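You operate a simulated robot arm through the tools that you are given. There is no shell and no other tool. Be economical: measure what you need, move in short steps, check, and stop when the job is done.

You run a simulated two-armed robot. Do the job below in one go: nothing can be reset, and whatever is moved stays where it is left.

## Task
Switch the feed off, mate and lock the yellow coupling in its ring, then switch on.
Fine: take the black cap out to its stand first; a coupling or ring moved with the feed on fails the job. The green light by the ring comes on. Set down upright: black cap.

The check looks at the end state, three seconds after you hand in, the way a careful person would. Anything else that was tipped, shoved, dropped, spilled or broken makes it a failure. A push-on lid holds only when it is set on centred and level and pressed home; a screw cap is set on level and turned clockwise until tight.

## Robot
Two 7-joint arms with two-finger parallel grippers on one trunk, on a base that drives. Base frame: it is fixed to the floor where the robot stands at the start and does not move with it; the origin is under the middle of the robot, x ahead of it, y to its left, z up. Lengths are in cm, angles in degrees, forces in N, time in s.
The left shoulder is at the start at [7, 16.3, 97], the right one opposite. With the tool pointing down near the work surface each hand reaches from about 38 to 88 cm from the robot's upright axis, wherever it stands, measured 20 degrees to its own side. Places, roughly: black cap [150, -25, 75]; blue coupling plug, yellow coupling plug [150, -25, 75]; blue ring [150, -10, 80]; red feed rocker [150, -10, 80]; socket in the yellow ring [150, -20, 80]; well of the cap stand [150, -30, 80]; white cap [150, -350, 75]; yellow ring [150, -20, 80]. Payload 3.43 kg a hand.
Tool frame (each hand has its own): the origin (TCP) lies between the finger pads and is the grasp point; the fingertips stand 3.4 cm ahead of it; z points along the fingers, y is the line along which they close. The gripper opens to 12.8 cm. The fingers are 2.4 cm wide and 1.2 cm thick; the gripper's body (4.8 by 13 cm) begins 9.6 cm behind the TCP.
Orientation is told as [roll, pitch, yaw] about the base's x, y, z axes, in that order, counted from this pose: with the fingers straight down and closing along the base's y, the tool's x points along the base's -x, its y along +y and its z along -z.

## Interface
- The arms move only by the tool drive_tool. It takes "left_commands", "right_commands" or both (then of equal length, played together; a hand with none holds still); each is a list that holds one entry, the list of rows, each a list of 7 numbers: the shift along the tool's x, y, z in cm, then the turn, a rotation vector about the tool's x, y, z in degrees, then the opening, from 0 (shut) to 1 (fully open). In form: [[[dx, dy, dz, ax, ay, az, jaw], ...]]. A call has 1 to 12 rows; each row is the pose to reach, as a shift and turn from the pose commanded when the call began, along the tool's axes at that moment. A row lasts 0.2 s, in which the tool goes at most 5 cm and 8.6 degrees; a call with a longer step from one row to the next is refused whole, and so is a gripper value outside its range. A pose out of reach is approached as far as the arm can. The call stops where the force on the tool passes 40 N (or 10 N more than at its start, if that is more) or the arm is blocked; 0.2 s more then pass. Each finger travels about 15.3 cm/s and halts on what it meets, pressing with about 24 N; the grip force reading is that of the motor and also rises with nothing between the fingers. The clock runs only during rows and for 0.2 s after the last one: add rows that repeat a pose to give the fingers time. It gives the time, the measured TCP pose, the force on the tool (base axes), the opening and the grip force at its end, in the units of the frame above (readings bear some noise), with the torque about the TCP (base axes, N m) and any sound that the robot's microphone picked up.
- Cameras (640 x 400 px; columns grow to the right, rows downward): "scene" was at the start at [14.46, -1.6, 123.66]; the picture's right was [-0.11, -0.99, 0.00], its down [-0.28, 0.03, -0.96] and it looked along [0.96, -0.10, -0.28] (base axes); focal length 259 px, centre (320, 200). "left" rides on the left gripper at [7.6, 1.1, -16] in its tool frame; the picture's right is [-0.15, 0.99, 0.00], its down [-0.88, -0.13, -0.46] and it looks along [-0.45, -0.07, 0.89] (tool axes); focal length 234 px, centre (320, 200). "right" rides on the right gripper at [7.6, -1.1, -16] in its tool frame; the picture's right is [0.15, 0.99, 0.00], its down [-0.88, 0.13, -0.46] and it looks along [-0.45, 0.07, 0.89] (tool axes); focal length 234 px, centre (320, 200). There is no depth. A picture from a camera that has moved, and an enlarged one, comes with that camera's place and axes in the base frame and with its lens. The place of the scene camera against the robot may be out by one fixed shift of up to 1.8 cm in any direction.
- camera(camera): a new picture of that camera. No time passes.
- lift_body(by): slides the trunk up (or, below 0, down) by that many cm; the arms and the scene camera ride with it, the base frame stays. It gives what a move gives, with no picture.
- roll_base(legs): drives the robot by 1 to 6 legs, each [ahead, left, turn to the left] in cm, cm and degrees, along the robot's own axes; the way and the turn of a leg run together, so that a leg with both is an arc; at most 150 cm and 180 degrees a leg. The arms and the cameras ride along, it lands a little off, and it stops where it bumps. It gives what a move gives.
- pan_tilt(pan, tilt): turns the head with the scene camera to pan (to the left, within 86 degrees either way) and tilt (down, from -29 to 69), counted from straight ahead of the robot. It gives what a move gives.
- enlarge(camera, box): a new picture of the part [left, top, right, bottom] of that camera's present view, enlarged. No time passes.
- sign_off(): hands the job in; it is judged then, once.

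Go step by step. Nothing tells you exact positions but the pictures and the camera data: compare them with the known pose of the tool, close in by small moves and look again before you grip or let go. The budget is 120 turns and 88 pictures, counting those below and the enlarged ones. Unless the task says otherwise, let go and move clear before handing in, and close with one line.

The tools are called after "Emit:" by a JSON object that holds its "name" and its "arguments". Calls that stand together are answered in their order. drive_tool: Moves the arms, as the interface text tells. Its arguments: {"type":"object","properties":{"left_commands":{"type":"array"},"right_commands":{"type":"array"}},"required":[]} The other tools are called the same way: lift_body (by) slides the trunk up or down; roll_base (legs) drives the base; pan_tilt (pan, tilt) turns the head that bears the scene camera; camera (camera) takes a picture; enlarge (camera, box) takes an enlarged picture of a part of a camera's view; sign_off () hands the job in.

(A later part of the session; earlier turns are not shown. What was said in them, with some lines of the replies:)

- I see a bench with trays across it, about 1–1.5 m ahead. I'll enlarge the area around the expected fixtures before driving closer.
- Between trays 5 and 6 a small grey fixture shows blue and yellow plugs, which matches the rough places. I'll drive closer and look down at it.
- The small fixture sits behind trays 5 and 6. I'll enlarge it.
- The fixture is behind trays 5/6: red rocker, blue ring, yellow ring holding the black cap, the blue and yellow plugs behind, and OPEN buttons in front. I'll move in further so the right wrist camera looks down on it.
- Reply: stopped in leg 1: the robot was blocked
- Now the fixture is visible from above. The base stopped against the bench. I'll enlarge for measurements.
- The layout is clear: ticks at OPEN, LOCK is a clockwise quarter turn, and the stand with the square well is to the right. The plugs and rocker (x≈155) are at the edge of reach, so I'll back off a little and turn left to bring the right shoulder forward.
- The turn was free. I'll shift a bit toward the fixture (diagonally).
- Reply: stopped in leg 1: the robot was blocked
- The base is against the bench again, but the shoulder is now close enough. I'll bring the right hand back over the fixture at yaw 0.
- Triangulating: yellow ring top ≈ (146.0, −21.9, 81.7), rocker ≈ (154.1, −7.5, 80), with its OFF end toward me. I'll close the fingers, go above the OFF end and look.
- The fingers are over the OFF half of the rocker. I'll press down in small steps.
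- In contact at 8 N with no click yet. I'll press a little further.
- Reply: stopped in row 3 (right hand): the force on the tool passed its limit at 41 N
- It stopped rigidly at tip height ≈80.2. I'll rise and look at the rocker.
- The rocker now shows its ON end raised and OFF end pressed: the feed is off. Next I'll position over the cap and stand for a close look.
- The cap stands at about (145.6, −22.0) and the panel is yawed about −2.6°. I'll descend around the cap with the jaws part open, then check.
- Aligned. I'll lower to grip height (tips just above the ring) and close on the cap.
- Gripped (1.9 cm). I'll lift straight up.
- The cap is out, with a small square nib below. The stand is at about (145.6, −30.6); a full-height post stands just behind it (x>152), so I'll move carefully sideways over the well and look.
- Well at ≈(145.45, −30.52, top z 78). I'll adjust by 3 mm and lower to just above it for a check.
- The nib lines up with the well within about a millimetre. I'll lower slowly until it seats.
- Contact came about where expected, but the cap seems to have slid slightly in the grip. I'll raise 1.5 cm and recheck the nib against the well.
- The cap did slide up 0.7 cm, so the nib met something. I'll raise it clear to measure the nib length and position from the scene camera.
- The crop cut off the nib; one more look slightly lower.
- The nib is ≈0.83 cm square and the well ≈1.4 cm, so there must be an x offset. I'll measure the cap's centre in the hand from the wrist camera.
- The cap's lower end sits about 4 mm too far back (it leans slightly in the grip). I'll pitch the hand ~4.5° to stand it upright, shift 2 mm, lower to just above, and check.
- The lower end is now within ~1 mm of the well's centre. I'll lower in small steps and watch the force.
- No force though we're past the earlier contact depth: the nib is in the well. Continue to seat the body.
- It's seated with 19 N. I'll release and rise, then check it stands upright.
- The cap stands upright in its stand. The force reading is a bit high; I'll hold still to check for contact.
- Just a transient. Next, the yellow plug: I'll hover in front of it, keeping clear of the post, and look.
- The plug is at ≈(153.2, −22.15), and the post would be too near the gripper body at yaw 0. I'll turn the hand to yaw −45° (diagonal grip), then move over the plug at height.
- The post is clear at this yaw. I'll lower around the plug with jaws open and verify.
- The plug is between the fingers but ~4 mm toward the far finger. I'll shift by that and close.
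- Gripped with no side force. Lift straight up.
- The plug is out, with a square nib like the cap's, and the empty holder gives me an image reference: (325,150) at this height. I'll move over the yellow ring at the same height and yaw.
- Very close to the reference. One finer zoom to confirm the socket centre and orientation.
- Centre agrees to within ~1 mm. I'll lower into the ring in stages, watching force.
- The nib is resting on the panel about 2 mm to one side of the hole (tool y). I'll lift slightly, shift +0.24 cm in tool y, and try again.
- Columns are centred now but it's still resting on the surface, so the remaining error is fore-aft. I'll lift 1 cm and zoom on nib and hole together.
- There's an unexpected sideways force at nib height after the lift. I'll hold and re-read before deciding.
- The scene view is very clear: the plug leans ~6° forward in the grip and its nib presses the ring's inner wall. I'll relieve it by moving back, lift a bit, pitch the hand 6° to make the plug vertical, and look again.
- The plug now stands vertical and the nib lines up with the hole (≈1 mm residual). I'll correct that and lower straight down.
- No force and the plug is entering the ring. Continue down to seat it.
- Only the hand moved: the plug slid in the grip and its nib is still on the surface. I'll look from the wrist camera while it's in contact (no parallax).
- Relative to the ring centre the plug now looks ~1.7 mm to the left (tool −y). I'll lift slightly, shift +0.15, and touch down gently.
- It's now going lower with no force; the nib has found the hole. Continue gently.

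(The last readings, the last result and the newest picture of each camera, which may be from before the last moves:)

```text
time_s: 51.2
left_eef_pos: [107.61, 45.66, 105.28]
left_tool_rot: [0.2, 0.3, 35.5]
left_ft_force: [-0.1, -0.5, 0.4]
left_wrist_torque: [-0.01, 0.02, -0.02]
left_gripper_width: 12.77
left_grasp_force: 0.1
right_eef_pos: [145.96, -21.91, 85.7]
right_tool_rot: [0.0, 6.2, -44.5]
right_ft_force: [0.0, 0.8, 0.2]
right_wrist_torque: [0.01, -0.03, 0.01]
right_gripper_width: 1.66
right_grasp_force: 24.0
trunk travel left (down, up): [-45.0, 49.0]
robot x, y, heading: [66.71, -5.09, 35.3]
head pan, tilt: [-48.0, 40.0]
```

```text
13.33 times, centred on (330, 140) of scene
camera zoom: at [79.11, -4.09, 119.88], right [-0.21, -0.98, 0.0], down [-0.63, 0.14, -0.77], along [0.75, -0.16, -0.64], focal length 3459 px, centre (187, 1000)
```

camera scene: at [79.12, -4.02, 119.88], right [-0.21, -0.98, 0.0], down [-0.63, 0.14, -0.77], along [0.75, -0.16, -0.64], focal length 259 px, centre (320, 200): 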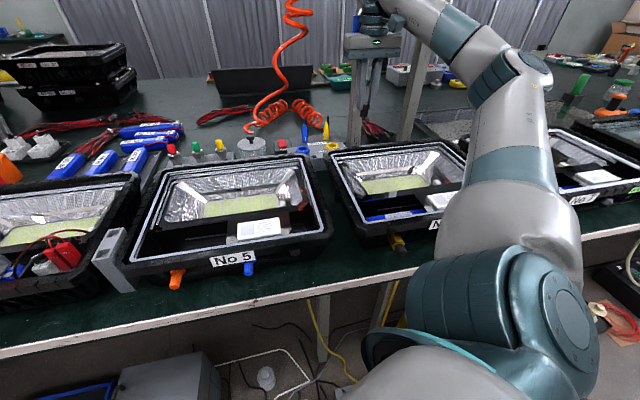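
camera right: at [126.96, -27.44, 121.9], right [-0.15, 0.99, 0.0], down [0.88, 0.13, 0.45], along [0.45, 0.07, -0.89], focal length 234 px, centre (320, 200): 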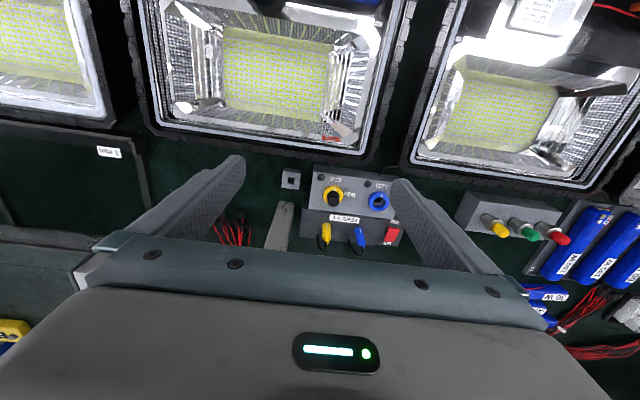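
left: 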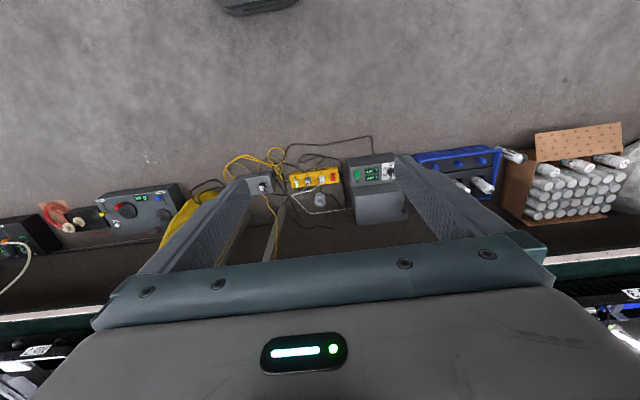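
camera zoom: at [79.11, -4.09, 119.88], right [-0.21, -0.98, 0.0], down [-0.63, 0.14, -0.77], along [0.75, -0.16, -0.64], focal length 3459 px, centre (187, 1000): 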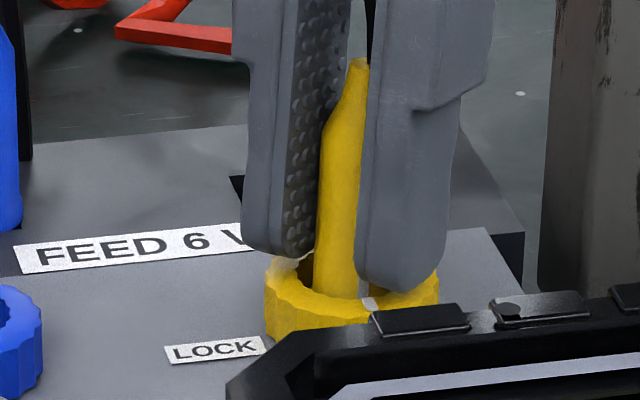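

Emit:
{"name": "drive_tool", "arguments": {"right_commands": [[[-0.02, 0, 0.15, 0, 0, 0, 0], [-0.03, 0, 0.3, 0, 0, 0, 0]]]}}

```text
time_s: 51.8
left_eef_pos: [107.62, 45.53, 105.26]
left_tool_rot: [0.1, 0.2, 35.5]
left_ft_force: [-0.5, 0.3, -0.9]
left_wrist_torque: [-0.03, 0.02, -0.01]
left_gripper_width: 12.78
left_grasp_force: 0.0
right_eef_pos: [145.98, -21.86, 85.36]
right_tool_rot: [0.1, 6.2, -44.7]
right_ft_force: [1.5, -0.2, 8.3]
right_wrist_torque: [-0.12, -0.12, -0.02]
right_gripper_width: 1.66
right_grasp_force: 24.5
trunk travel left (down, up): [-45.0, 49.0]
robot x, y, heading: [66.13, -4.52, 35.7]
head pan, tilt: [-48.0, 40.0]
```

Contact at 8 N, near the seated depth. I'll release, straighten the hand, rise a little and inspect how the plug sits.

Emit:
{"name": "drive_tool", "arguments": {"right_commands": [[[0, 0, 0, 0, 0, 0, 0.12], [0, 0, 0, 0, 0, 0, 0.3], [0, 0, 0, 0, 0, 0, 0.35], [0.1, 0, -1, 0, -3, 0, 0.35], [0.3, 0, -2.5, 0, -6.2, 0, 0.35], [0.3, 0, -3, 0, -6.2, 0, 0.35], [0.3, 0, -3, 0, -6.2, 0, 0.35]]]}}

Emit:
{"name": "enlarge", "arguments": {"camera": "scene", "box": [306, 120, 354, 150]}}

Emit:
{"name": "enlarge", "arguments": {"camera": "right", "box": [256, 130, 384, 210]}}

```text
time_s: 53.4
left_eef_pos: [107.52, 45.6, 105.3]
left_tool_rot: [0.2, 0.2, 35.5]
left_ft_force: [0.2, 0.5, -0.9]
left_wrist_torque: [-0.01, 0.0, 0.01]
left_gripper_width: 12.8
left_grasp_force: 0.0
right_eef_pos: [145.86, -21.81, 88.36]
right_tool_rot: [0.0, 0.1, -44.5]
right_ft_force: [-0.5, 0.2, 0.0]
right_wrist_torque: [0.02, 0.0, 0.01]
right_gripper_width: 4.47
right_grasp_force: 0.0
trunk travel left (down, up): [-45.0, 49.0]
robot x, y, heading: [66.66, -4.64, 35.6]
head pan, tilt: [-48.0, 40.0]
```

```text
13.33 times, centred on (330, 135) of scene
camera zoom: at [79.1, -4.08, 119.88], right [-0.21, -0.98, 0.0], down [-0.63, 0.14, -0.77], along [0.75, -0.16, -0.64], focal length 3459 px, centre (187, 1067)
```

zoom: 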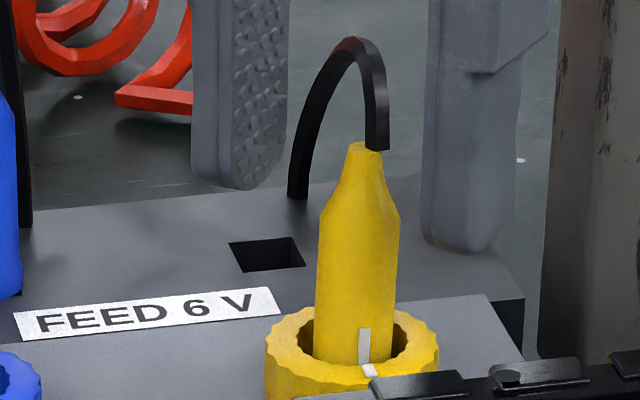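

```text
5.00 times, centred on (320, 170) of right
camera zoom: at [139.66, -17.39, 104.48], right [0.59, 0.81, 0.0], down [0.72, -0.53, 0.46], along [0.37, -0.27, -0.89], focal length 1171 px, centre (320, 350)
```

zoom: 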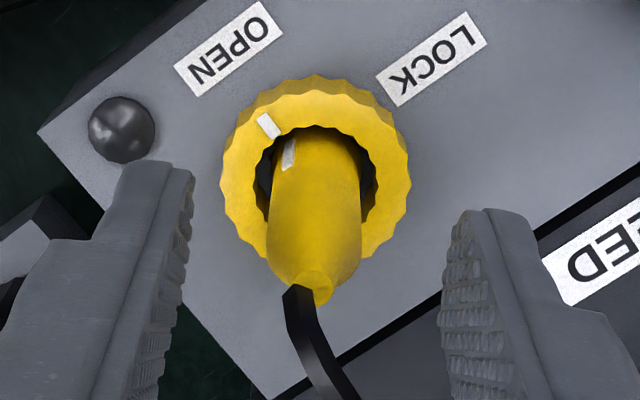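

The plug stands upright in the ring with its mark in line with the tick. I'll regrip its body slightly higher and push down to be sure it's home.

Emit:
{"name": "drive_tool", "arguments": {"right_commands": [[[0, 0, 1.5, 0, 0, 0, 0.35], [0, 0, 2, 0, 0, 0, 0.3], [0, 0, 2, 0, 0, 0, 0.12], [0, 0, 2, 0, 0, 0, 0], [0, 0, 2, 0, 0, 0, 0], [0, 0, 2.2, 0, 0, 0, 0], [0, 0, 2.4, 0, 0, 0, 0], [0, 0, 2.6, 0, 0, 0, 0], [0, 0, 2.7, 0, 0, 0, 0]]]}}

Emit:
{"name": "enlarge", "arguments": {"camera": "scene", "box": [306, 120, 354, 150]}}

```text
time_s: 55.4
left_eef_pos: [107.5, 45.69, 105.35]
left_tool_rot: [0.2, 0.2, 35.5]
left_ft_force: [-0.1, 0.7, -0.7]
left_wrist_torque: [0.02, -0.03, 0.0]
left_gripper_width: 12.78
left_grasp_force: 0.0
right_eef_pos: [145.84, -21.77, 85.74]
right_tool_rot: [0.1, -0.1, -44.6]
right_ft_force: [2.1, -0.5, 19.6]
right_wrist_torque: [-0.09, -0.25, 0.01]
right_gripper_width: 1.67
right_grasp_force: 24.3
trunk travel left (down, up): [-45.0, 49.0]
robot x, y, heading: [66.83, -4.37, 35.5]
head pan, tilt: [-48.0, 40.0]
```

```text
13.33 times, centred on (330, 135) of scene
camera zoom: at [78.9, -4.03, 119.91], right [-0.21, -0.98, 0.0], down [-0.63, 0.14, -0.77], along [0.75, -0.16, -0.64], focal length 3459 px, centre (187, 1067)
```

zoom: 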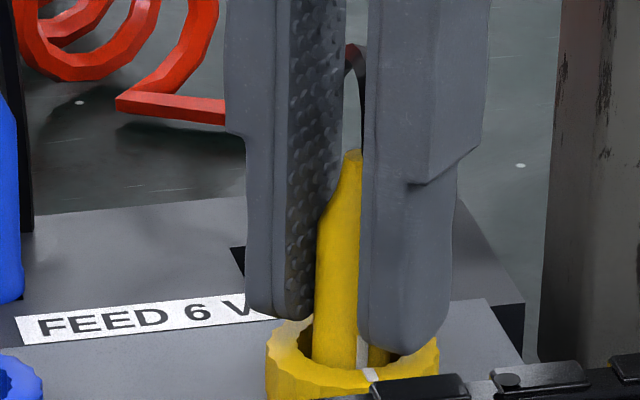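

The plug is home (hand slips at ~20 N with it bottomed). Now I'll release, rise above the cable, and rotate the hand to yaw +50° to grip the ring.

Emit:
{"name": "drive_tool", "arguments": {"right_commands": [[[0, 0, -0.3, 0, 0, 0, 0.12], [0, 0, -0.3, 0, 0, 0, 0.3], [0, 0, -0.3, 0, 0, 0, 0.38], [0, 0, -3, 0, 0, 0, 0.38], [0, 0, -6.5, 0, 0, 0, 0.38], [0, 0, -9.5, 0, 0, 0, 0.38], [0, 0, -9.5, 0, 0, 0, 0.38]]]}}

Emit:
{"name": "drive_tool", "arguments": {"right_commands": [[[0, 0, 0, 0, 0, -8, 0.42], [0, 0, 0, 0, 0, -16, 0.42], [0, 0, 0, 0, 0, -24, 0.42], [0, 0, 0, 0, 0, -32, 0.42], [0, 0, 0, 0, 0, -40, 0.42], [0, 0, 0, 0, 0, -48, 0.42], [0, 0, 0, 0, 0, -56, 0.42], [0, 0, 0, 0, 0, -64, 0.42], [0, 0, 0, 0, 0, -72, 0.42], [0, 0, 0, 0, 0, -80, 0.42], [0, 0, 0, 0, 0, -88, 0.42], [0, 0, 0, 0, 0, -94, 0.42]]]}}

Emit:
{"name": "enlarge", "arguments": {"camera": "right", "box": [240, 110, 400, 210]}}

Emit:
{"name": "enlarge", "arguments": {"camera": "scene", "box": [290, 95, 370, 145]}}

```text
time_s: 57.0
left_eef_pos: [107.62, 45.53, 105.21]
left_tool_rot: [0.1, 0.3, 35.6]
left_ft_force: [1.1, -0.3, 0.6]
left_wrist_torque: [0.04, 0.0, 0.01]
left_gripper_width: 12.8
left_grasp_force: 0.0
right_eef_pos: [146.21, -22.02, 94.94]
right_tool_rot: [-0.1, 0.1, -44.7]
right_ft_force: [-0.2, -0.7, -0.7]
right_wrist_torque: [0.01, 0.01, 0.01]
right_gripper_width: 4.85
right_grasp_force: 0.0
trunk travel left (down, up): [-45.0, 49.0]
robot x, y, heading: [66.35, -4.18, 35.6]
head pan, tilt: [-48.0, 40.0]
```

```text
time_s: 59.6
left_eef_pos: [107.6, 45.61, 105.22]
left_tool_rot: [0.1, 0.2, 35.4]
left_ft_force: [-0.1, -0.5, -0.2]
left_wrist_torque: [0.0, 0.01, 0.0]
left_gripper_width: 12.79
left_grasp_force: 0.0
right_eef_pos: [141.58, -19.02, 94.39]
right_tool_rot: [-0.1, -0.1, 49.2]
right_ft_force: [-0.3, -0.4, -0.1]
right_wrist_torque: [-0.05, 0.04, -0.03]
right_gripper_width: 5.37
right_grasp_force: 0.0
right hand out of reach, approached as far as the arm can: row 11, 12
trunk travel left (down, up): [-45.0, 49.0]
robot x, y, heading: [66.41, -4.57, 35.8]
head pan, tilt: [-48.0, 40.0]
```

```text
4.00 times, centred on (320, 160) of right
camera zoom: at [137.33, -25.61, 110.43], right [-0.84, 0.54, 0.0], down [0.48, 0.75, 0.46], along [0.25, 0.38, -0.89], focal length 937 px, centre (320, 360)
```

zoom: 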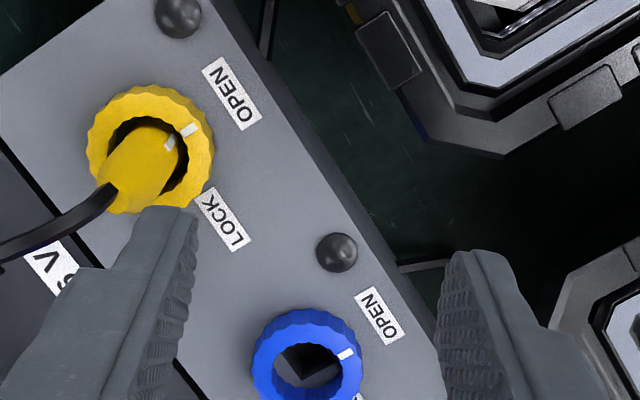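

```text
8.00 times, centred on (330, 120) of scene
camera zoom: at [79.08, -4.06, 119.89], right [-0.21, -0.98, 0.0], down [-0.63, 0.14, -0.77], along [0.75, -0.16, -0.64], focal length 2075 px, centre (240, 840)
```

zoom: 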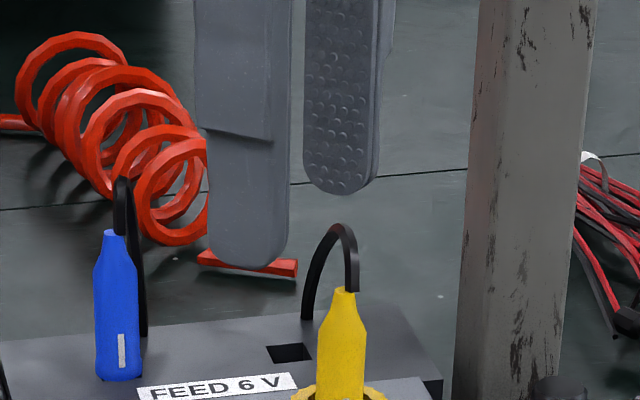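

Yaw +50° is beyond the arm here; row 10 (≈+35°) was fine. I'll rotate back to ≈+33° and re-measure.

Emit:
{"name": "drive_tool", "arguments": {"right_commands": [[[0, 0, 0, 0, 0, 8, 0.42], [0, 0, 0, 0, 0, 16, 0.42], [0, 0, 0, 0, 0, 16, 0.42], [0, 0, 0, 0, 0, 16, 0.42]]]}}

Emit:
{"name": "enlarge", "arguments": {"camera": "right", "box": [240, 110, 400, 210]}}

```text
time_s: 60.6
left_eef_pos: [107.52, 45.7, 105.24]
left_tool_rot: [0.2, 0.2, 35.5]
left_ft_force: [-0.1, 0.0, -0.1]
left_wrist_torque: [0.03, -0.03, 0.0]
left_gripper_width: 12.82
left_grasp_force: 0.0
right_eef_pos: [141.57, -19.2, 94.29]
right_tool_rot: [-0.1, 0.0, 33.4]
right_ft_force: [0.6, 0.1, 0.4]
right_wrist_torque: [0.01, -0.01, 0.02]
right_gripper_width: 5.38
right_grasp_force: 0.0
trunk travel left (down, up): [-45.0, 49.0]
robot x, y, heading: [66.27, -4.75, 35.6]
head pan, tilt: [-48.0, 40.0]
```

```text
4.00 times, centred on (320, 160) of right
camera zoom: at [135.83, -24.37, 110.42], right [-0.67, 0.75, 0.0], down [0.66, 0.59, 0.46], along [0.34, 0.3, -0.89], focal length 937 px, centre (320, 360)
```

zoom: 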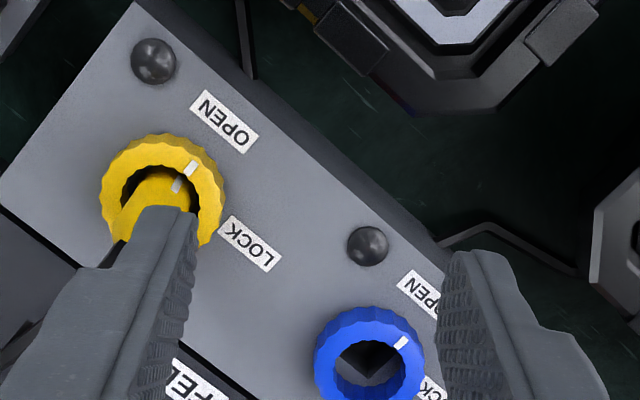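

Emit:
{"name": "drive_tool", "arguments": {"right_commands": [[[-1, -2.4, 0, 0, 0, 0, 0.42], [-2.02, -4.74, 0, 0, 0, 0, 0.42], [-2.02, -4.74, 0, 0, 0, 0, 0.42], [-2.02, -4.74, 0, 0, 0, 0, 0.42]]]}}

Emit:
{"name": "enlarge", "arguments": {"camera": "right", "box": [240, 110, 400, 210]}}

```text
time_s: 61.6
left_eef_pos: [107.65, 45.61, 105.27]
left_tool_rot: [0.2, 0.2, 35.6]
left_ft_force: [0.5, 0.4, 0.0]
left_wrist_torque: [-0.03, -0.01, 0.0]
left_gripper_width: 12.82
left_grasp_force: 0.1
right_eef_pos: [145.86, -22.02, 94.33]
right_tool_rot: [0.1, 0.1, 33.4]
right_ft_force: [0.0, 0.1, 0.2]
right_wrist_torque: [0.0, 0.02, -0.03]
right_gripper_width: 5.35
right_grasp_force: 0.0
trunk travel left (down, up): [-45.0, 49.0]
robot x, y, heading: [66.47, -4.69, 35.4]
head pan, tilt: [-48.0, 40.0]
```

```text
4.00 times, centred on (320, 160) of right
camera zoom: at [140.11, -27.21, 110.44], right [-0.67, 0.75, 0.0], down [0.66, 0.59, 0.46], along [0.34, 0.3, -0.89], focal length 937 px, centre (320, 360)
```

zoom: 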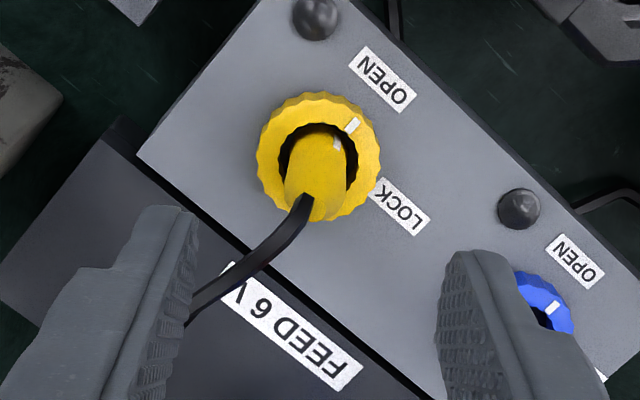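

Centred over the ring. The cable runs off to the left-rear, clear of the finger's path. I'll lower most of the way and check.

Emit:
{"name": "drive_tool", "arguments": {"right_commands": [[[0, 0, 4, 0, 0, 0, 0.42], [0, 0, 7.5, 0, 0, 0, 0.42], [0, 0, 8.5, 0, 0, 0, 0.42], [0, 0, 8.5, 0, 0, 0, 0.42]]]}}

Emit:
{"name": "enlarge", "arguments": {"camera": "right", "box": [240, 130, 400, 230]}}

Emit:
{"name": "enlarge", "arguments": {"camera": "scene", "box": [290, 105, 370, 155]}}

```text
time_s: 62.6
left_eef_pos: [107.61, 45.66, 105.33]
left_tool_rot: [0.2, 0.2, 35.5]
left_ft_force: [0.5, -0.4, 0.0]
left_wrist_torque: [-0.03, 0.02, 0.05]
left_gripper_width: 12.82
left_grasp_force: 0.1
right_eef_pos: [145.65, -22.0, 85.66]
right_tool_rot: [0.0, 0.0, 33.4]
right_ft_force: [-0.9, 0.2, -0.3]
right_wrist_torque: [-0.02, 0.03, -0.01]
right_gripper_width: 5.35
right_grasp_force: 0.1
trunk travel left (down, up): [-45.0, 49.0]
robot x, y, heading: [66.25, -4.55, 35.5]
head pan, tilt: [-48.0, 40.0]
```

```text
4.00 times, centred on (320, 180) of right
camera zoom: at [139.81, -27.22, 101.8], right [-0.67, 0.75, 0.0], down [0.66, 0.59, 0.46], along [0.34, 0.3, -0.89], focal length 937 px, centre (320, 280)
```

zoom: 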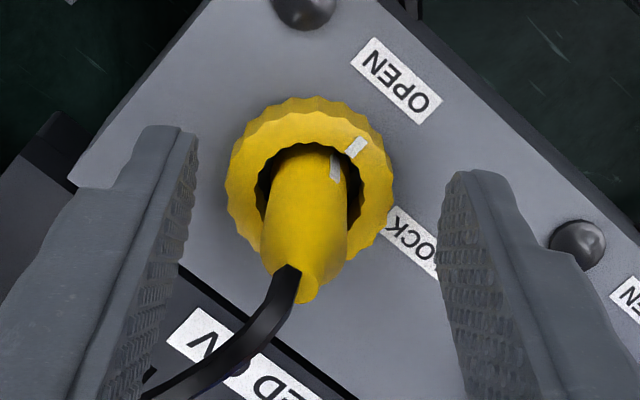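

```text
8.00 times, centred on (330, 130) of scene
camera zoom: at [79.1, -4.08, 119.88], right [-0.21, -0.98, 0.0], down [-0.63, 0.14, -0.77], along [0.75, -0.16, -0.64], focal length 2075 px, centre (240, 760)
```

zoom: 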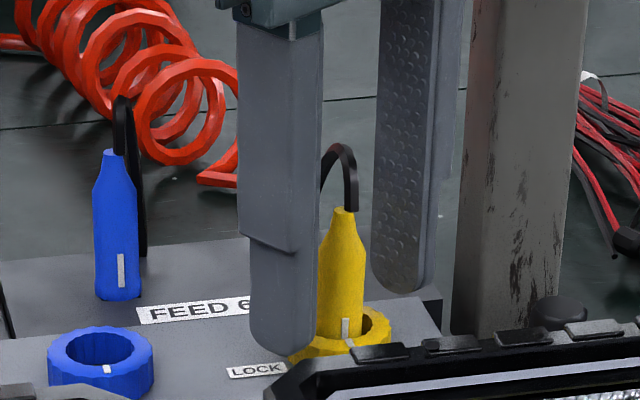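

I'll correct by ~1.5 mm each way, lower to the ring, and close.

Emit:
{"name": "drive_tool", "arguments": {"right_commands": [[[-0.15, -0.15, 0.8, 0, 0, 0, 0.42], [-0.15, -0.15, 1.5, 0, 0, 0, 0.42], [-0.15, -0.15, 1.5, 0, 0, 0, 0.34], [-0.15, -0.15, 1.5, 0, 0, 0, 0.26], [-0.15, -0.15, 1.5, 0, 0, 0, 0.2], [-0.15, -0.15, 1.5, 0, 0, 0, 0.2]]]}}

Emit:
{"name": "enlarge", "arguments": {"camera": "right", "box": [240, 130, 400, 230]}}

```text
time_s: 64.0
left_eef_pos: [107.57, 45.61, 105.28]
left_tool_rot: [0.2, 0.3, 35.5]
left_ft_force: [-0.2, 0.1, -0.7]
left_wrist_torque: [0.06, -0.01, 0.0]
left_gripper_width: 12.8
left_grasp_force: 0.0
right_eef_pos: [146.04, -21.99, 84.17]
right_tool_rot: [-0.1, 0.1, 33.5]
right_ft_force: [-4.1, 2.7, -3.5]
right_wrist_torque: [0.38, -0.52, -0.04]
right_gripper_width: 4.01
right_grasp_force: 44.7
trunk travel left (down, up): [-45.0, 49.0]
robot x, y, heading: [66.56, -4.46, 35.6]
head pan, tilt: [-48.0, 40.0]
```

```text
4.00 times, centred on (320, 180) of right
camera zoom: at [140.16, -27.22, 100.35], right [-0.67, 0.75, 0.0], down [0.66, 0.59, 0.46], along [0.34, 0.3, -0.89], focal length 937 px, centre (320, 280)
```

zoom: 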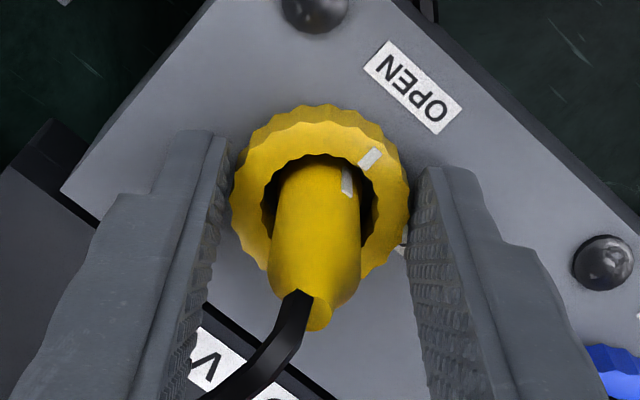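

The ring is gripped (4.0 cm). I'll turn it clockwise, first 40°.

Emit:
{"name": "drive_tool", "arguments": {"right_commands": [[[0, 0.1, 0, 0, 0, 8, 0.15], [0, 0.1, 0, 0, 0, 16, 0.15], [0, 0.1, 0, 0, 0, 24, 0.15], [0, 0.1, 0, 0, 0, 32, 0.15], [0, 0.1, 0, 0, 0, 40, 0.15]]]}}

Emit:
{"name": "enlarge", "arguments": {"camera": "right", "box": [240, 130, 400, 230]}}

```text
time_s: 65.2
left_eef_pos: [107.54, 45.47, 105.27]
left_tool_rot: [0.2, 0.2, 35.5]
left_ft_force: [0.5, -0.2, 0.1]
left_wrist_torque: [0.01, 0.0, 0.0]
left_gripper_width: 12.8
left_grasp_force: 0.2
right_eef_pos: [145.97, -21.98, 84.31]
right_tool_rot: [-0.1, 0.1, -6.7]
right_ft_force: [-13.1, 3.4, -10.7]
right_wrist_torque: [0.22, -0.04, 0.01]
right_gripper_width: 4.04
right_grasp_force: 44.8
trunk travel left (down, up): [-45.0, 49.0]
robot x, y, heading: [66.36, -4.3, 35.4]
head pan, tilt: [-48.0, 40.0]
```

```text
4.00 times, centred on (320, 180) of right
camera zoom: at [138.24, -22.28, 100.37], right [-0.03, 1.0, 0.0], down [0.89, 0.03, 0.45], along [0.45, 0.01, -0.89], focal length 937 px, centre (320, 280)
```

zoom: 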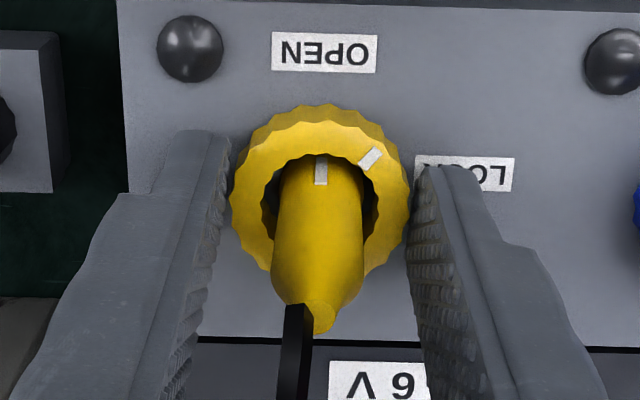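

The ring turned 40° while the plug stayed put. I'll relieve the side load slightly and turn another 34°.

Emit:
{"name": "drive_tool", "arguments": {"right_commands": [[[0.15, 0, 0.05, 0, 0, 7, 0.15], [0.15, 0, 0.1, 0, 0, 14, 0.15], [0.15, 0, 0.1, 0, 0, 21, 0.15], [0.15, 0, 0.1, 0, 0, 28, 0.15], [0.15, 0, 0.1, 0, 0, 34, 0.15]]]}}

Emit:
{"name": "enlarge", "arguments": {"camera": "right", "box": [240, 130, 400, 230]}}

```text
time_s: 66.4
left_eef_pos: [107.53, 45.53, 105.29]
left_tool_rot: [0.3, 0.2, 35.5]
left_ft_force: [0.0, -0.1, 0.2]
left_wrist_torque: [-0.02, 0.02, 0.01]
left_gripper_width: 12.76
left_grasp_force: 0.0
right_eef_pos: [145.96, -22.12, 84.21]
right_tool_rot: [0.1, -0.1, -40.8]
right_ft_force: [7.8, -2.1, 7.7]
right_wrist_torque: [-0.26, 0.31, 0.0]
right_gripper_width: 4.03
right_grasp_force: 45.1
trunk travel left (down, up): [-45.0, 49.0]
robot x, y, heading: [66.44, -4.33, 35.8]
head pan, tilt: [-48.0, 40.0]
```

```text
4.00 times, centred on (320, 180) of right
camera zoom: at [139.35, -17.95, 100.34], right [0.54, 0.84, 0.0], down [0.75, -0.48, 0.46], along [0.39, -0.24, -0.89], focal length 937 px, centre (320, 280)
```

zoom: 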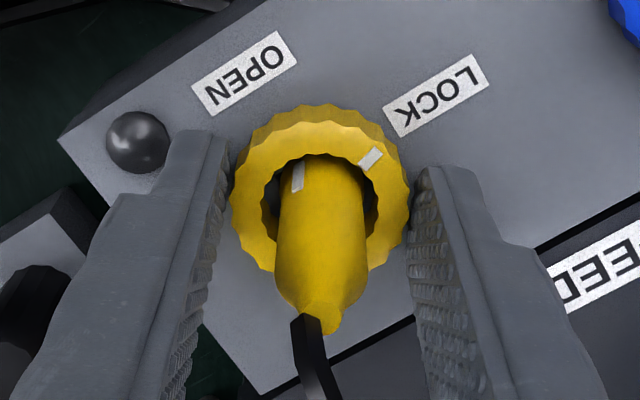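

The tick now points straight at LOCK (≈74° turned), with no stop felt. I'll try a few more degrees to feel for an end stop.

Emit:
{"name": "drive_tool", "arguments": {"right_commands": [[[-0.08, 0, -0.05, 0, 0, 2, 0.15], [-0.08, 0, -0.05, 0, 0, 4, 0.15], [-0.08, 0, -0.05, 0, 0, 6, 0.15]]]}}

Emit:
{"name": "enlarge", "arguments": {"camera": "right", "box": [272, 120, 384, 190]}}

```text
time_s: 67.2
left_eef_pos: [107.58, 45.59, 105.2]
left_tool_rot: [0.2, 0.2, 35.5]
left_ft_force: [-0.5, 0.7, -0.8]
left_wrist_torque: [0.0, 0.02, 0.01]
left_gripper_width: 12.82
left_grasp_force: 0.2
right_eef_pos: [146.06, -21.96, 84.29]
right_tool_rot: [0.0, 0.0, -46.6]
right_ft_force: [2.6, 0.8, 2.8]
right_wrist_torque: [-0.49, -0.83, -0.02]
right_gripper_width: 4.02
right_grasp_force: 45.1
trunk travel left (down, up): [-45.0, 49.0]
robot x, y, heading: [66.36, -4.7, 35.6]
head pan, tilt: [-48.0, 40.0]
```

```text
5.71 times, centred on (328, 155) of right
camera zoom: at [139.85, -17.29, 100.35], right [0.62, 0.79, 0.0], down [0.7, -0.55, 0.46], along [0.36, -0.28, -0.89], focal length 1338 px, centre (274, 457)
```

zoom: 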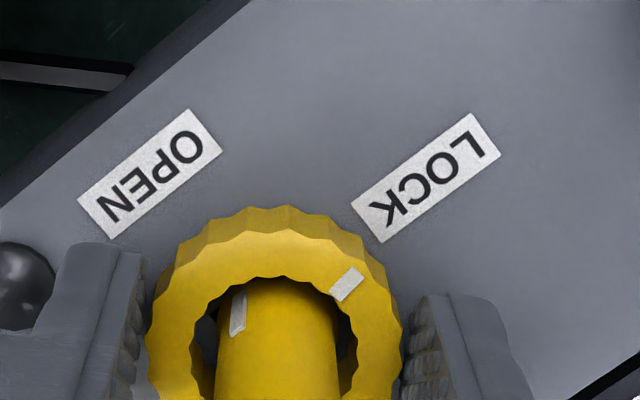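

No stop yet; allowing for parallax, LOCK lies at 90° and I'm at 80°. I'll turn the remaining 10° and watch the torque.

Emit:
{"name": "drive_tool", "arguments": {"right_commands": [[[0, 0, 0, 0, 0, 4, 0.15], [0, 0, 0, 0, 0, 8, 0.15], [0, 0, 0, 0, 0, 10.5, 0.15], [0, 0, 0, 0, 0, 10.5, 0.15]]]}}

Emit:
{"name": "enlarge", "arguments": {"camera": "right", "box": [240, 120, 400, 220]}}

```text
time_s: 68.2
left_eef_pos: [107.55, 45.56, 105.35]
left_tool_rot: [0.2, 0.1, 35.4]
left_ft_force: [0.5, 0.6, 0.5]
left_wrist_torque: [-0.02, -0.01, 0.02]
left_gripper_width: 12.8
left_grasp_force: 0.0
right_eef_pos: [146.01, -22.02, 84.16]
right_tool_rot: [0.0, 0.0, -57.1]
right_ft_force: [-1.5, 2.7, 0.0]
right_wrist_torque: [0.06, -0.47, 0.07]
right_gripper_width: 4.01
right_grasp_force: 45.4
trunk travel left (down, up): [-45.0, 49.0]
robot x, y, heading: [66.66, -5.0, 35.7]
head pan, tilt: [-48.0, 40.0]
```

```text
4.00 times, centred on (320, 170) of right
camera zoom: at [140.84, -16.27, 100.36], right [0.75, 0.66, 0.0], down [0.59, -0.67, 0.46], along [0.3, -0.34, -0.89], focal length 937 px, centre (320, 320)
```

zoom: 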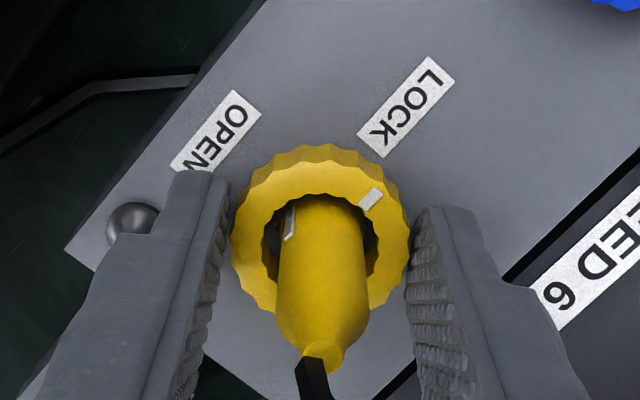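

The ring followed; a slight torque rise (0.07). I'll try 5° more to see whether this is the stop.

Emit:
{"name": "drive_tool", "arguments": {"right_commands": [[[0, 0, 0, 0, 0, 2.5, 0.15], [0, 0, 0, 0, 0, 5, 0.15], [0, 0, 0, 0, 0, 5, 0.15]]]}}

Emit:
{"name": "enlarge", "arguments": {"camera": "right", "box": [240, 120, 400, 220]}}

```text
time_s: 69.0
left_eef_pos: [107.68, 45.56, 105.25]
left_tool_rot: [0.2, 0.3, 35.6]
left_ft_force: [0.0, 0.2, -0.3]
left_wrist_torque: [0.0, -0.01, 0.02]
left_gripper_width: 12.82
left_grasp_force: 0.0
right_eef_pos: [145.98, -22.05, 84.26]
right_tool_rot: [0.0, 0.1, -62.0]
right_ft_force: [-0.1, 3.5, -1.2]
right_wrist_torque: [0.12, 0.02, 1.06]
right_gripper_width: 4.02
right_grasp_force: 45.1
trunk travel left (down, up): [-45.0, 49.0]
robot x, y, heading: [66.61, -4.33, 35.6]
head pan, tilt: [-48.0, 40.0]
```

```text
4.00 times, centred on (320, 170) of right
camera zoom: at [141.35, -15.86, 100.36], right [0.81, 0.59, 0.0], down [0.53, -0.72, 0.46], along [0.27, -0.37, -0.89], focal length 937 px, centre (320, 320)
```

zoom: 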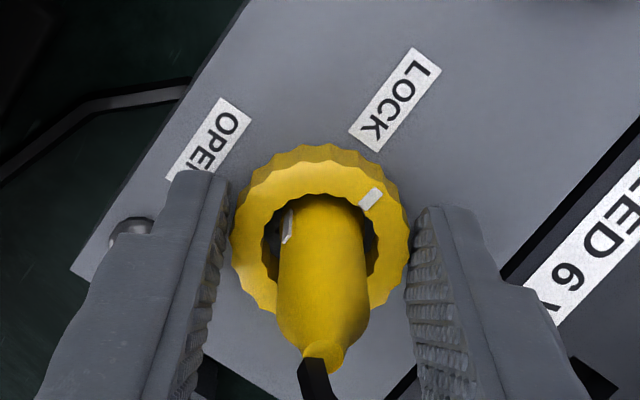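

Torque jumped to 1.06 N·m: the ring is at its locked stop. I'll ease back slightly, release with a small opening (the lamp dome is near the finger), rise and check.

Emit:
{"name": "drive_tool", "arguments": {"right_commands": [[[0, 0, 0, 0, 0, -1.5, 0.15], [0, 0, -0.1, 0, 0, -1.5, 0.335], [0, 0, -0.1, 0, 0, -1.5, 0.335], [0, 0, -1.2, 0, 0, -1.5, 0.335], [0, 0, -2.5, 0, 0, -1.5, 0.42], [0, 0, -6, 0, 0, -1.5, 0.42], [0, 0, -10, 0, 0, -1.5, 0.42], [0, 0, -13, 0, 0, -1.5, 0.42], [0, 0, -13, 0, 0, -1.5, 0.42]]]}}

Emit:
{"name": "enlarge", "arguments": {"camera": "right", "box": [240, 100, 400, 200]}}

Emit:
{"name": "enlarge", "arguments": {"camera": "scene", "box": [290, 105, 370, 155]}}

```text
time_s: 71.0
left_eef_pos: [107.64, 45.58, 105.36]
left_tool_rot: [0.2, 0.3, 35.5]
left_ft_force: [-0.2, -0.7, 0.1]
left_wrist_torque: [0.02, 0.0, 0.02]
left_gripper_width: 12.81
left_grasp_force: 0.1
right_eef_pos: [146.12, -22.16, 97.29]
right_tool_rot: [-0.1, 0.1, -60.6]
right_ft_force: [0.5, -0.1, -0.3]
right_wrist_torque: [-0.02, 0.01, 0.0]
right_gripper_width: 5.36
right_grasp_force: 0.0
trunk travel left (down, up): [-45.0, 49.0]
robot x, y, heading: [66.61, -4.59, 35.7]
head pan, tilt: [-48.0, 40.0]
```

```text
4.00 times, centred on (320, 150) of right
camera zoom: at [141.3, -16.19, 113.34], right [0.79, 0.61, 0.0], down [0.55, -0.7, 0.45], along [0.28, -0.36, -0.89], focal length 937 px, centre (320, 400)
```

zoom: 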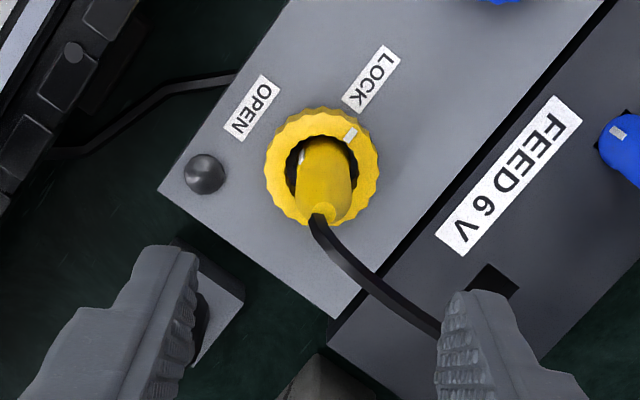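

```text
8.00 times, centred on (330, 130) of scene
camera zoom: at [79.15, -4.11, 119.88], right [-0.22, -0.98, 0.0], down [-0.63, 0.14, -0.77], along [0.75, -0.16, -0.64], focal length 2075 px, centre (240, 760)
```

zoom: 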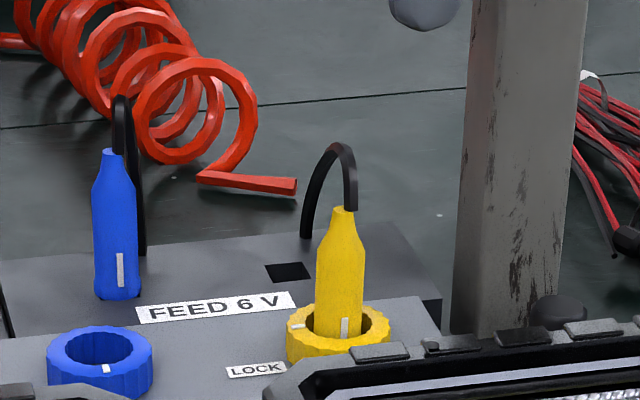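

The tick is at LOCK and the plug is upright. Now I'll move over the rocker's ON end with the fingers closed, yaw back to 0.

Emit:
{"name": "drive_tool", "arguments": {"right_commands": [[[0.97, 1.94, 0, 0, 0, -7.5, 0.3], [1.95, 3.88, 0, 0, 0, -15, 0.2], [2.92, 5.82, 0, 0, 0, -22.5, 0.1], [3.89, 7.76, 0, 0, 0, -30, 0], [4.86, 9.7, 0, 0, 0, -37.5, 0], [5.84, 11.64, 0, 0, 0, -45, 0], [6.81, 13.58, 0, 0, 0, -52.5, 0], [7.78, 15.52, 0, 0, 0, -60, 0], [7.78, 15.52, 4, 0, 0, -60, 0], [7.78, 15.52, 8, 0, 0, -60, 0], [7.78, 15.52, 8, 0, 0, -60, 0]]]}}

Emit:
{"name": "enlarge", "arguments": {"camera": "right", "box": [240, 110, 400, 210]}}

Emit:
{"name": "enlarge", "arguments": {"camera": "scene", "box": [250, 105, 330, 155]}}

```text
time_s: 73.4
left_eef_pos: [107.63, 45.55, 105.28]
left_tool_rot: [0.3, 0.1, 35.6]
left_ft_force: [-0.6, 0.6, 0.3]
left_wrist_torque: [0.03, -0.03, 0.03]
left_gripper_width: 12.77
left_grasp_force: 0.1
right_eef_pos: [155.71, -7.44, 89.43]
right_tool_rot: [0.0, 0.0, -0.5]
right_ft_force: [0.6, 0.3, 0.5]
right_wrist_torque: [0.02, 0.01, 0.0]
right_gripper_width: 0.02
right_grasp_force: 24.0
trunk travel left (down, up): [-45.0, 49.0]
robot x, y, heading: [66.58, -4.23, 35.7]
head pan, tilt: [-48.0, 40.0]
```

```text
4.00 times, centred on (320, 160) of right
camera zoom: at [148.06, -8.56, 105.43], right [-0.14, 0.99, 0.0], down [0.88, 0.12, 0.46], along [0.45, 0.06, -0.89], focal length 937 px, centre (320, 360)
```

zoom: 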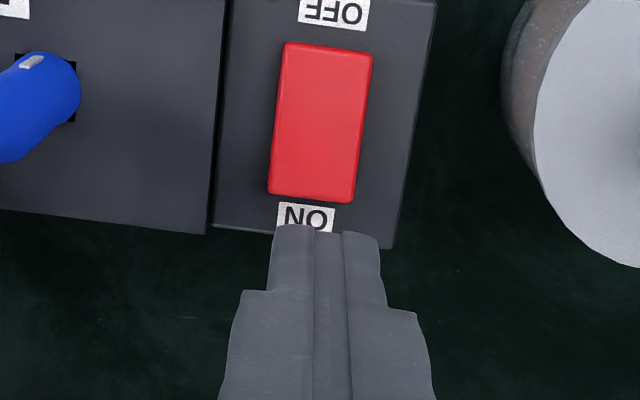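

```text
8.00 times, centred on (290, 130) of scene
camera zoom: at [79.06, -4.09, 119.89], right [-0.21, -0.98, 0.0], down [-0.63, 0.14, -0.77], along [0.75, -0.16, -0.64], focal length 2075 px, centre (560, 760)
```

zoom: 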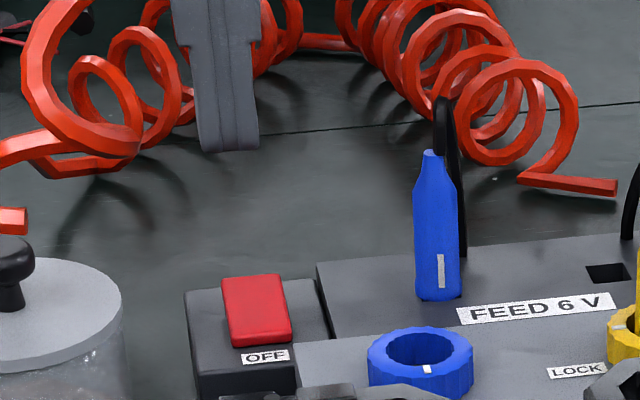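

The ON end is raised; I'm slightly too far back. I'll shift 0.6 cm toward me and press down.

Emit:
{"name": "drive_tool", "arguments": {"right_commands": [[[0.6, 0, 2, 0, 0, 0, 0], [0.6, 0, 4, 0, 0, 0, 0], [0.6, 0, 4.8, 0, 0, 0, 0], [0.6, 0, 5.3, 0, 0, 0, 0], [0.6, 0, 5.7, 0, 0, 0, 0], [0.6, 0, 6, 0, 0, 0, 0], [0.6, 0, 6.2, 0, 0, 0, 0]]]}}

```text
time_s: 75.0
left_eef_pos: [107.4, 45.48, 105.34]
left_tool_rot: [0.1, 0.2, 35.6]
left_ft_force: [0.4, -0.1, 0.2]
left_wrist_torque: [-0.02, -0.01, 0.01]
left_gripper_width: 12.82
left_grasp_force: 0.1
right_eef_pos: [155.08, -7.49, 83.81]
right_tool_rot: [0.3, -0.5, -0.7]
right_ft_force: [19.6, -2.2, 34.4]
right_wrist_torque: [-0.22, -0.43, 0.2]
right_gripper_width: 0.0
right_grasp_force: 24.5
trunk travel left (down, up): [-45.0, 49.0]
robot x, y, heading: [66.37, -4.45, 35.7]
head pan, tilt: [-48.0, 40.0]
```

Firm contact (34 N) at tip height ≈80.4. I'll rise and check the rocker and the light.

Emit:
{"name": "drive_tool", "arguments": {"right_commands": [[[0, 0, -2, 0, 0, 0, 0], [0, 0, -6, 0, 0, 0, 0], [3, 0, -10, 0, 0, 0, 0], [7, -2, -13, 0, 0, 0, 0], [11, -4, -15, 0, 0, 0, 0.2], [14, -7, -17, 0, 0, 0, 0.6], [14, -7, -17, 0, 0, 0, 0.8]]]}}

Emit:
{"name": "enlarge", "arguments": {"camera": "right", "box": [220, 130, 420, 255]}}

Emit:
{"name": "enlarge", "arguments": {"camera": "scene", "box": [260, 110, 370, 178]}}

```text
refused: row 4 steps farther than a row can; nothing moved
```

```text
3.20 times, centred on (320, 192) of right
camera zoom: at [147.21, -8.79, 99.71], right [-0.13, 0.99, 0.0], down [0.88, 0.12, 0.46], along [0.46, 0.07, -0.89], focal length 749 px, centre (320, 224)
```

zoom: 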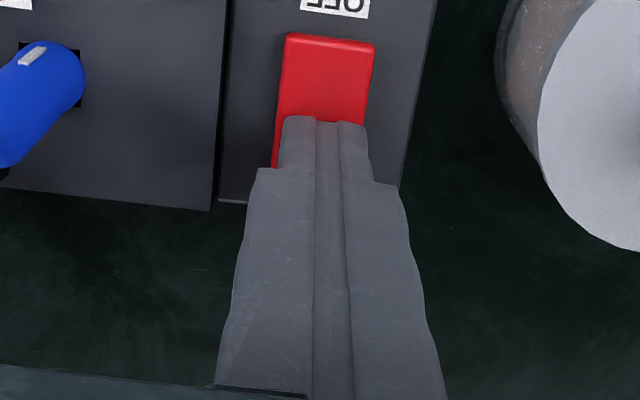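

```text
5.82 times, centred on (315, 144) of scene
camera zoom: at [78.87, -4.1, 119.97], right [-0.21, -0.98, 0.0], down [-0.63, 0.14, -0.77], along [0.75, -0.16, -0.64], focal length 1509 px, centre (349, 526)
```

zoom: 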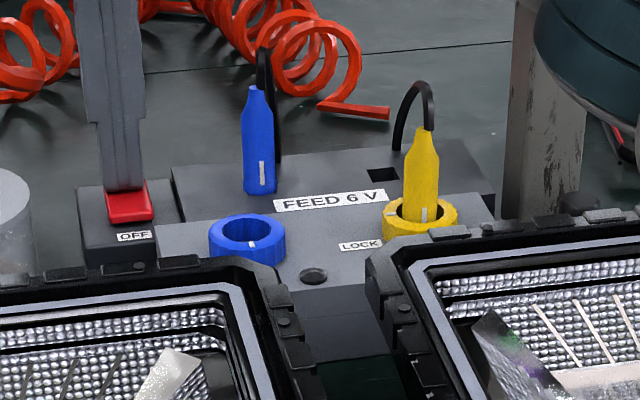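

The rocker looks flipped to ON. I'll retreat with legal steps so the wrist camera sees the lamp by the ring, then take one final picture.

Emit:
{"name": "drive_tool", "arguments": {"right_commands": [[[0, 0, -2, 0, 0, 0, 0], [0, 0, -6, 0, 0, 0, 0], [2, 0, -10, 0, 0, 0, 0], [5, -1.5, -13, 0, 0, 0, 0], [8.5, -3, -15.5, 0, 0, 0, 0.2], [12, -5.5, -17, 0, 0, 0, 0.5], [15, -8, -18, 0, 0, 0, 0.8], [15, -8, -18, 0, 0, 0, 0.9]]]}}

```text
time_s: 76.8
left_eef_pos: [107.63, 45.75, 105.21]
left_tool_rot: [0.2, 0.3, 35.5]
left_ft_force: [0.2, 0.4, 0.0]
left_wrist_torque: [0.01, 0.02, -0.03]
left_gripper_width: 12.79
left_grasp_force: 0.1
right_eef_pos: [140.03, -15.44, 100.93]
right_tool_rot: [0.0, 0.1, -0.5]
right_ft_force: [0.7, -0.1, 0.8]
right_wrist_torque: [0.01, 0.01, 0.0]
right_gripper_width: 11.52
right_grasp_force: 0.1
trunk travel left (down, up): [-45.0, 49.0]
robot x, y, heading: [66.9, -4.56, 35.7]
head pan, tilt: [-48.0, 40.0]
```

Emit:
{"name": "enlarge", "arguments": {"camera": "right", "box": [220, 110, 420, 235]}}

```text
3.20 times, centred on (320, 172) of right
camera zoom: at [132.4, -16.58, 117.15], right [-0.14, 0.99, 0.0], down [0.88, 0.12, 0.45], along [0.45, 0.06, -0.89], focal length 749 px, centre (320, 288)
```

zoom: 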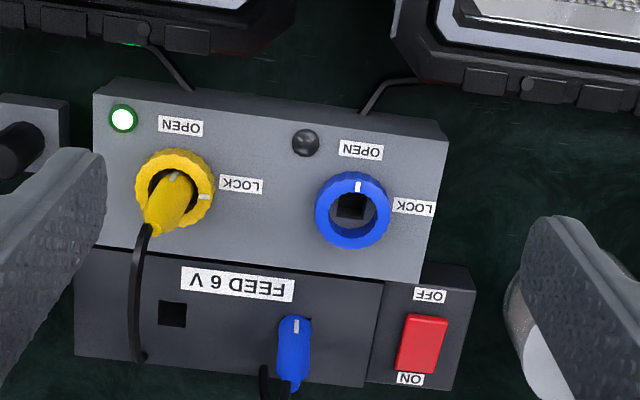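

The green light by the yellow ring is on, the ring's tick is at LOCK, the rocker is at ON, and the cap is in its stand. The hand is clear, so I'm handing in.

Emit:
{"name": "sign_off", "arguments": {}}

```text
The job is handed in.
```

The job is handed in: I switched the feed off, set the black cap upright in its stand, locked the yellow coupling in its ring, and switched back on; the green light by the ring is lit.
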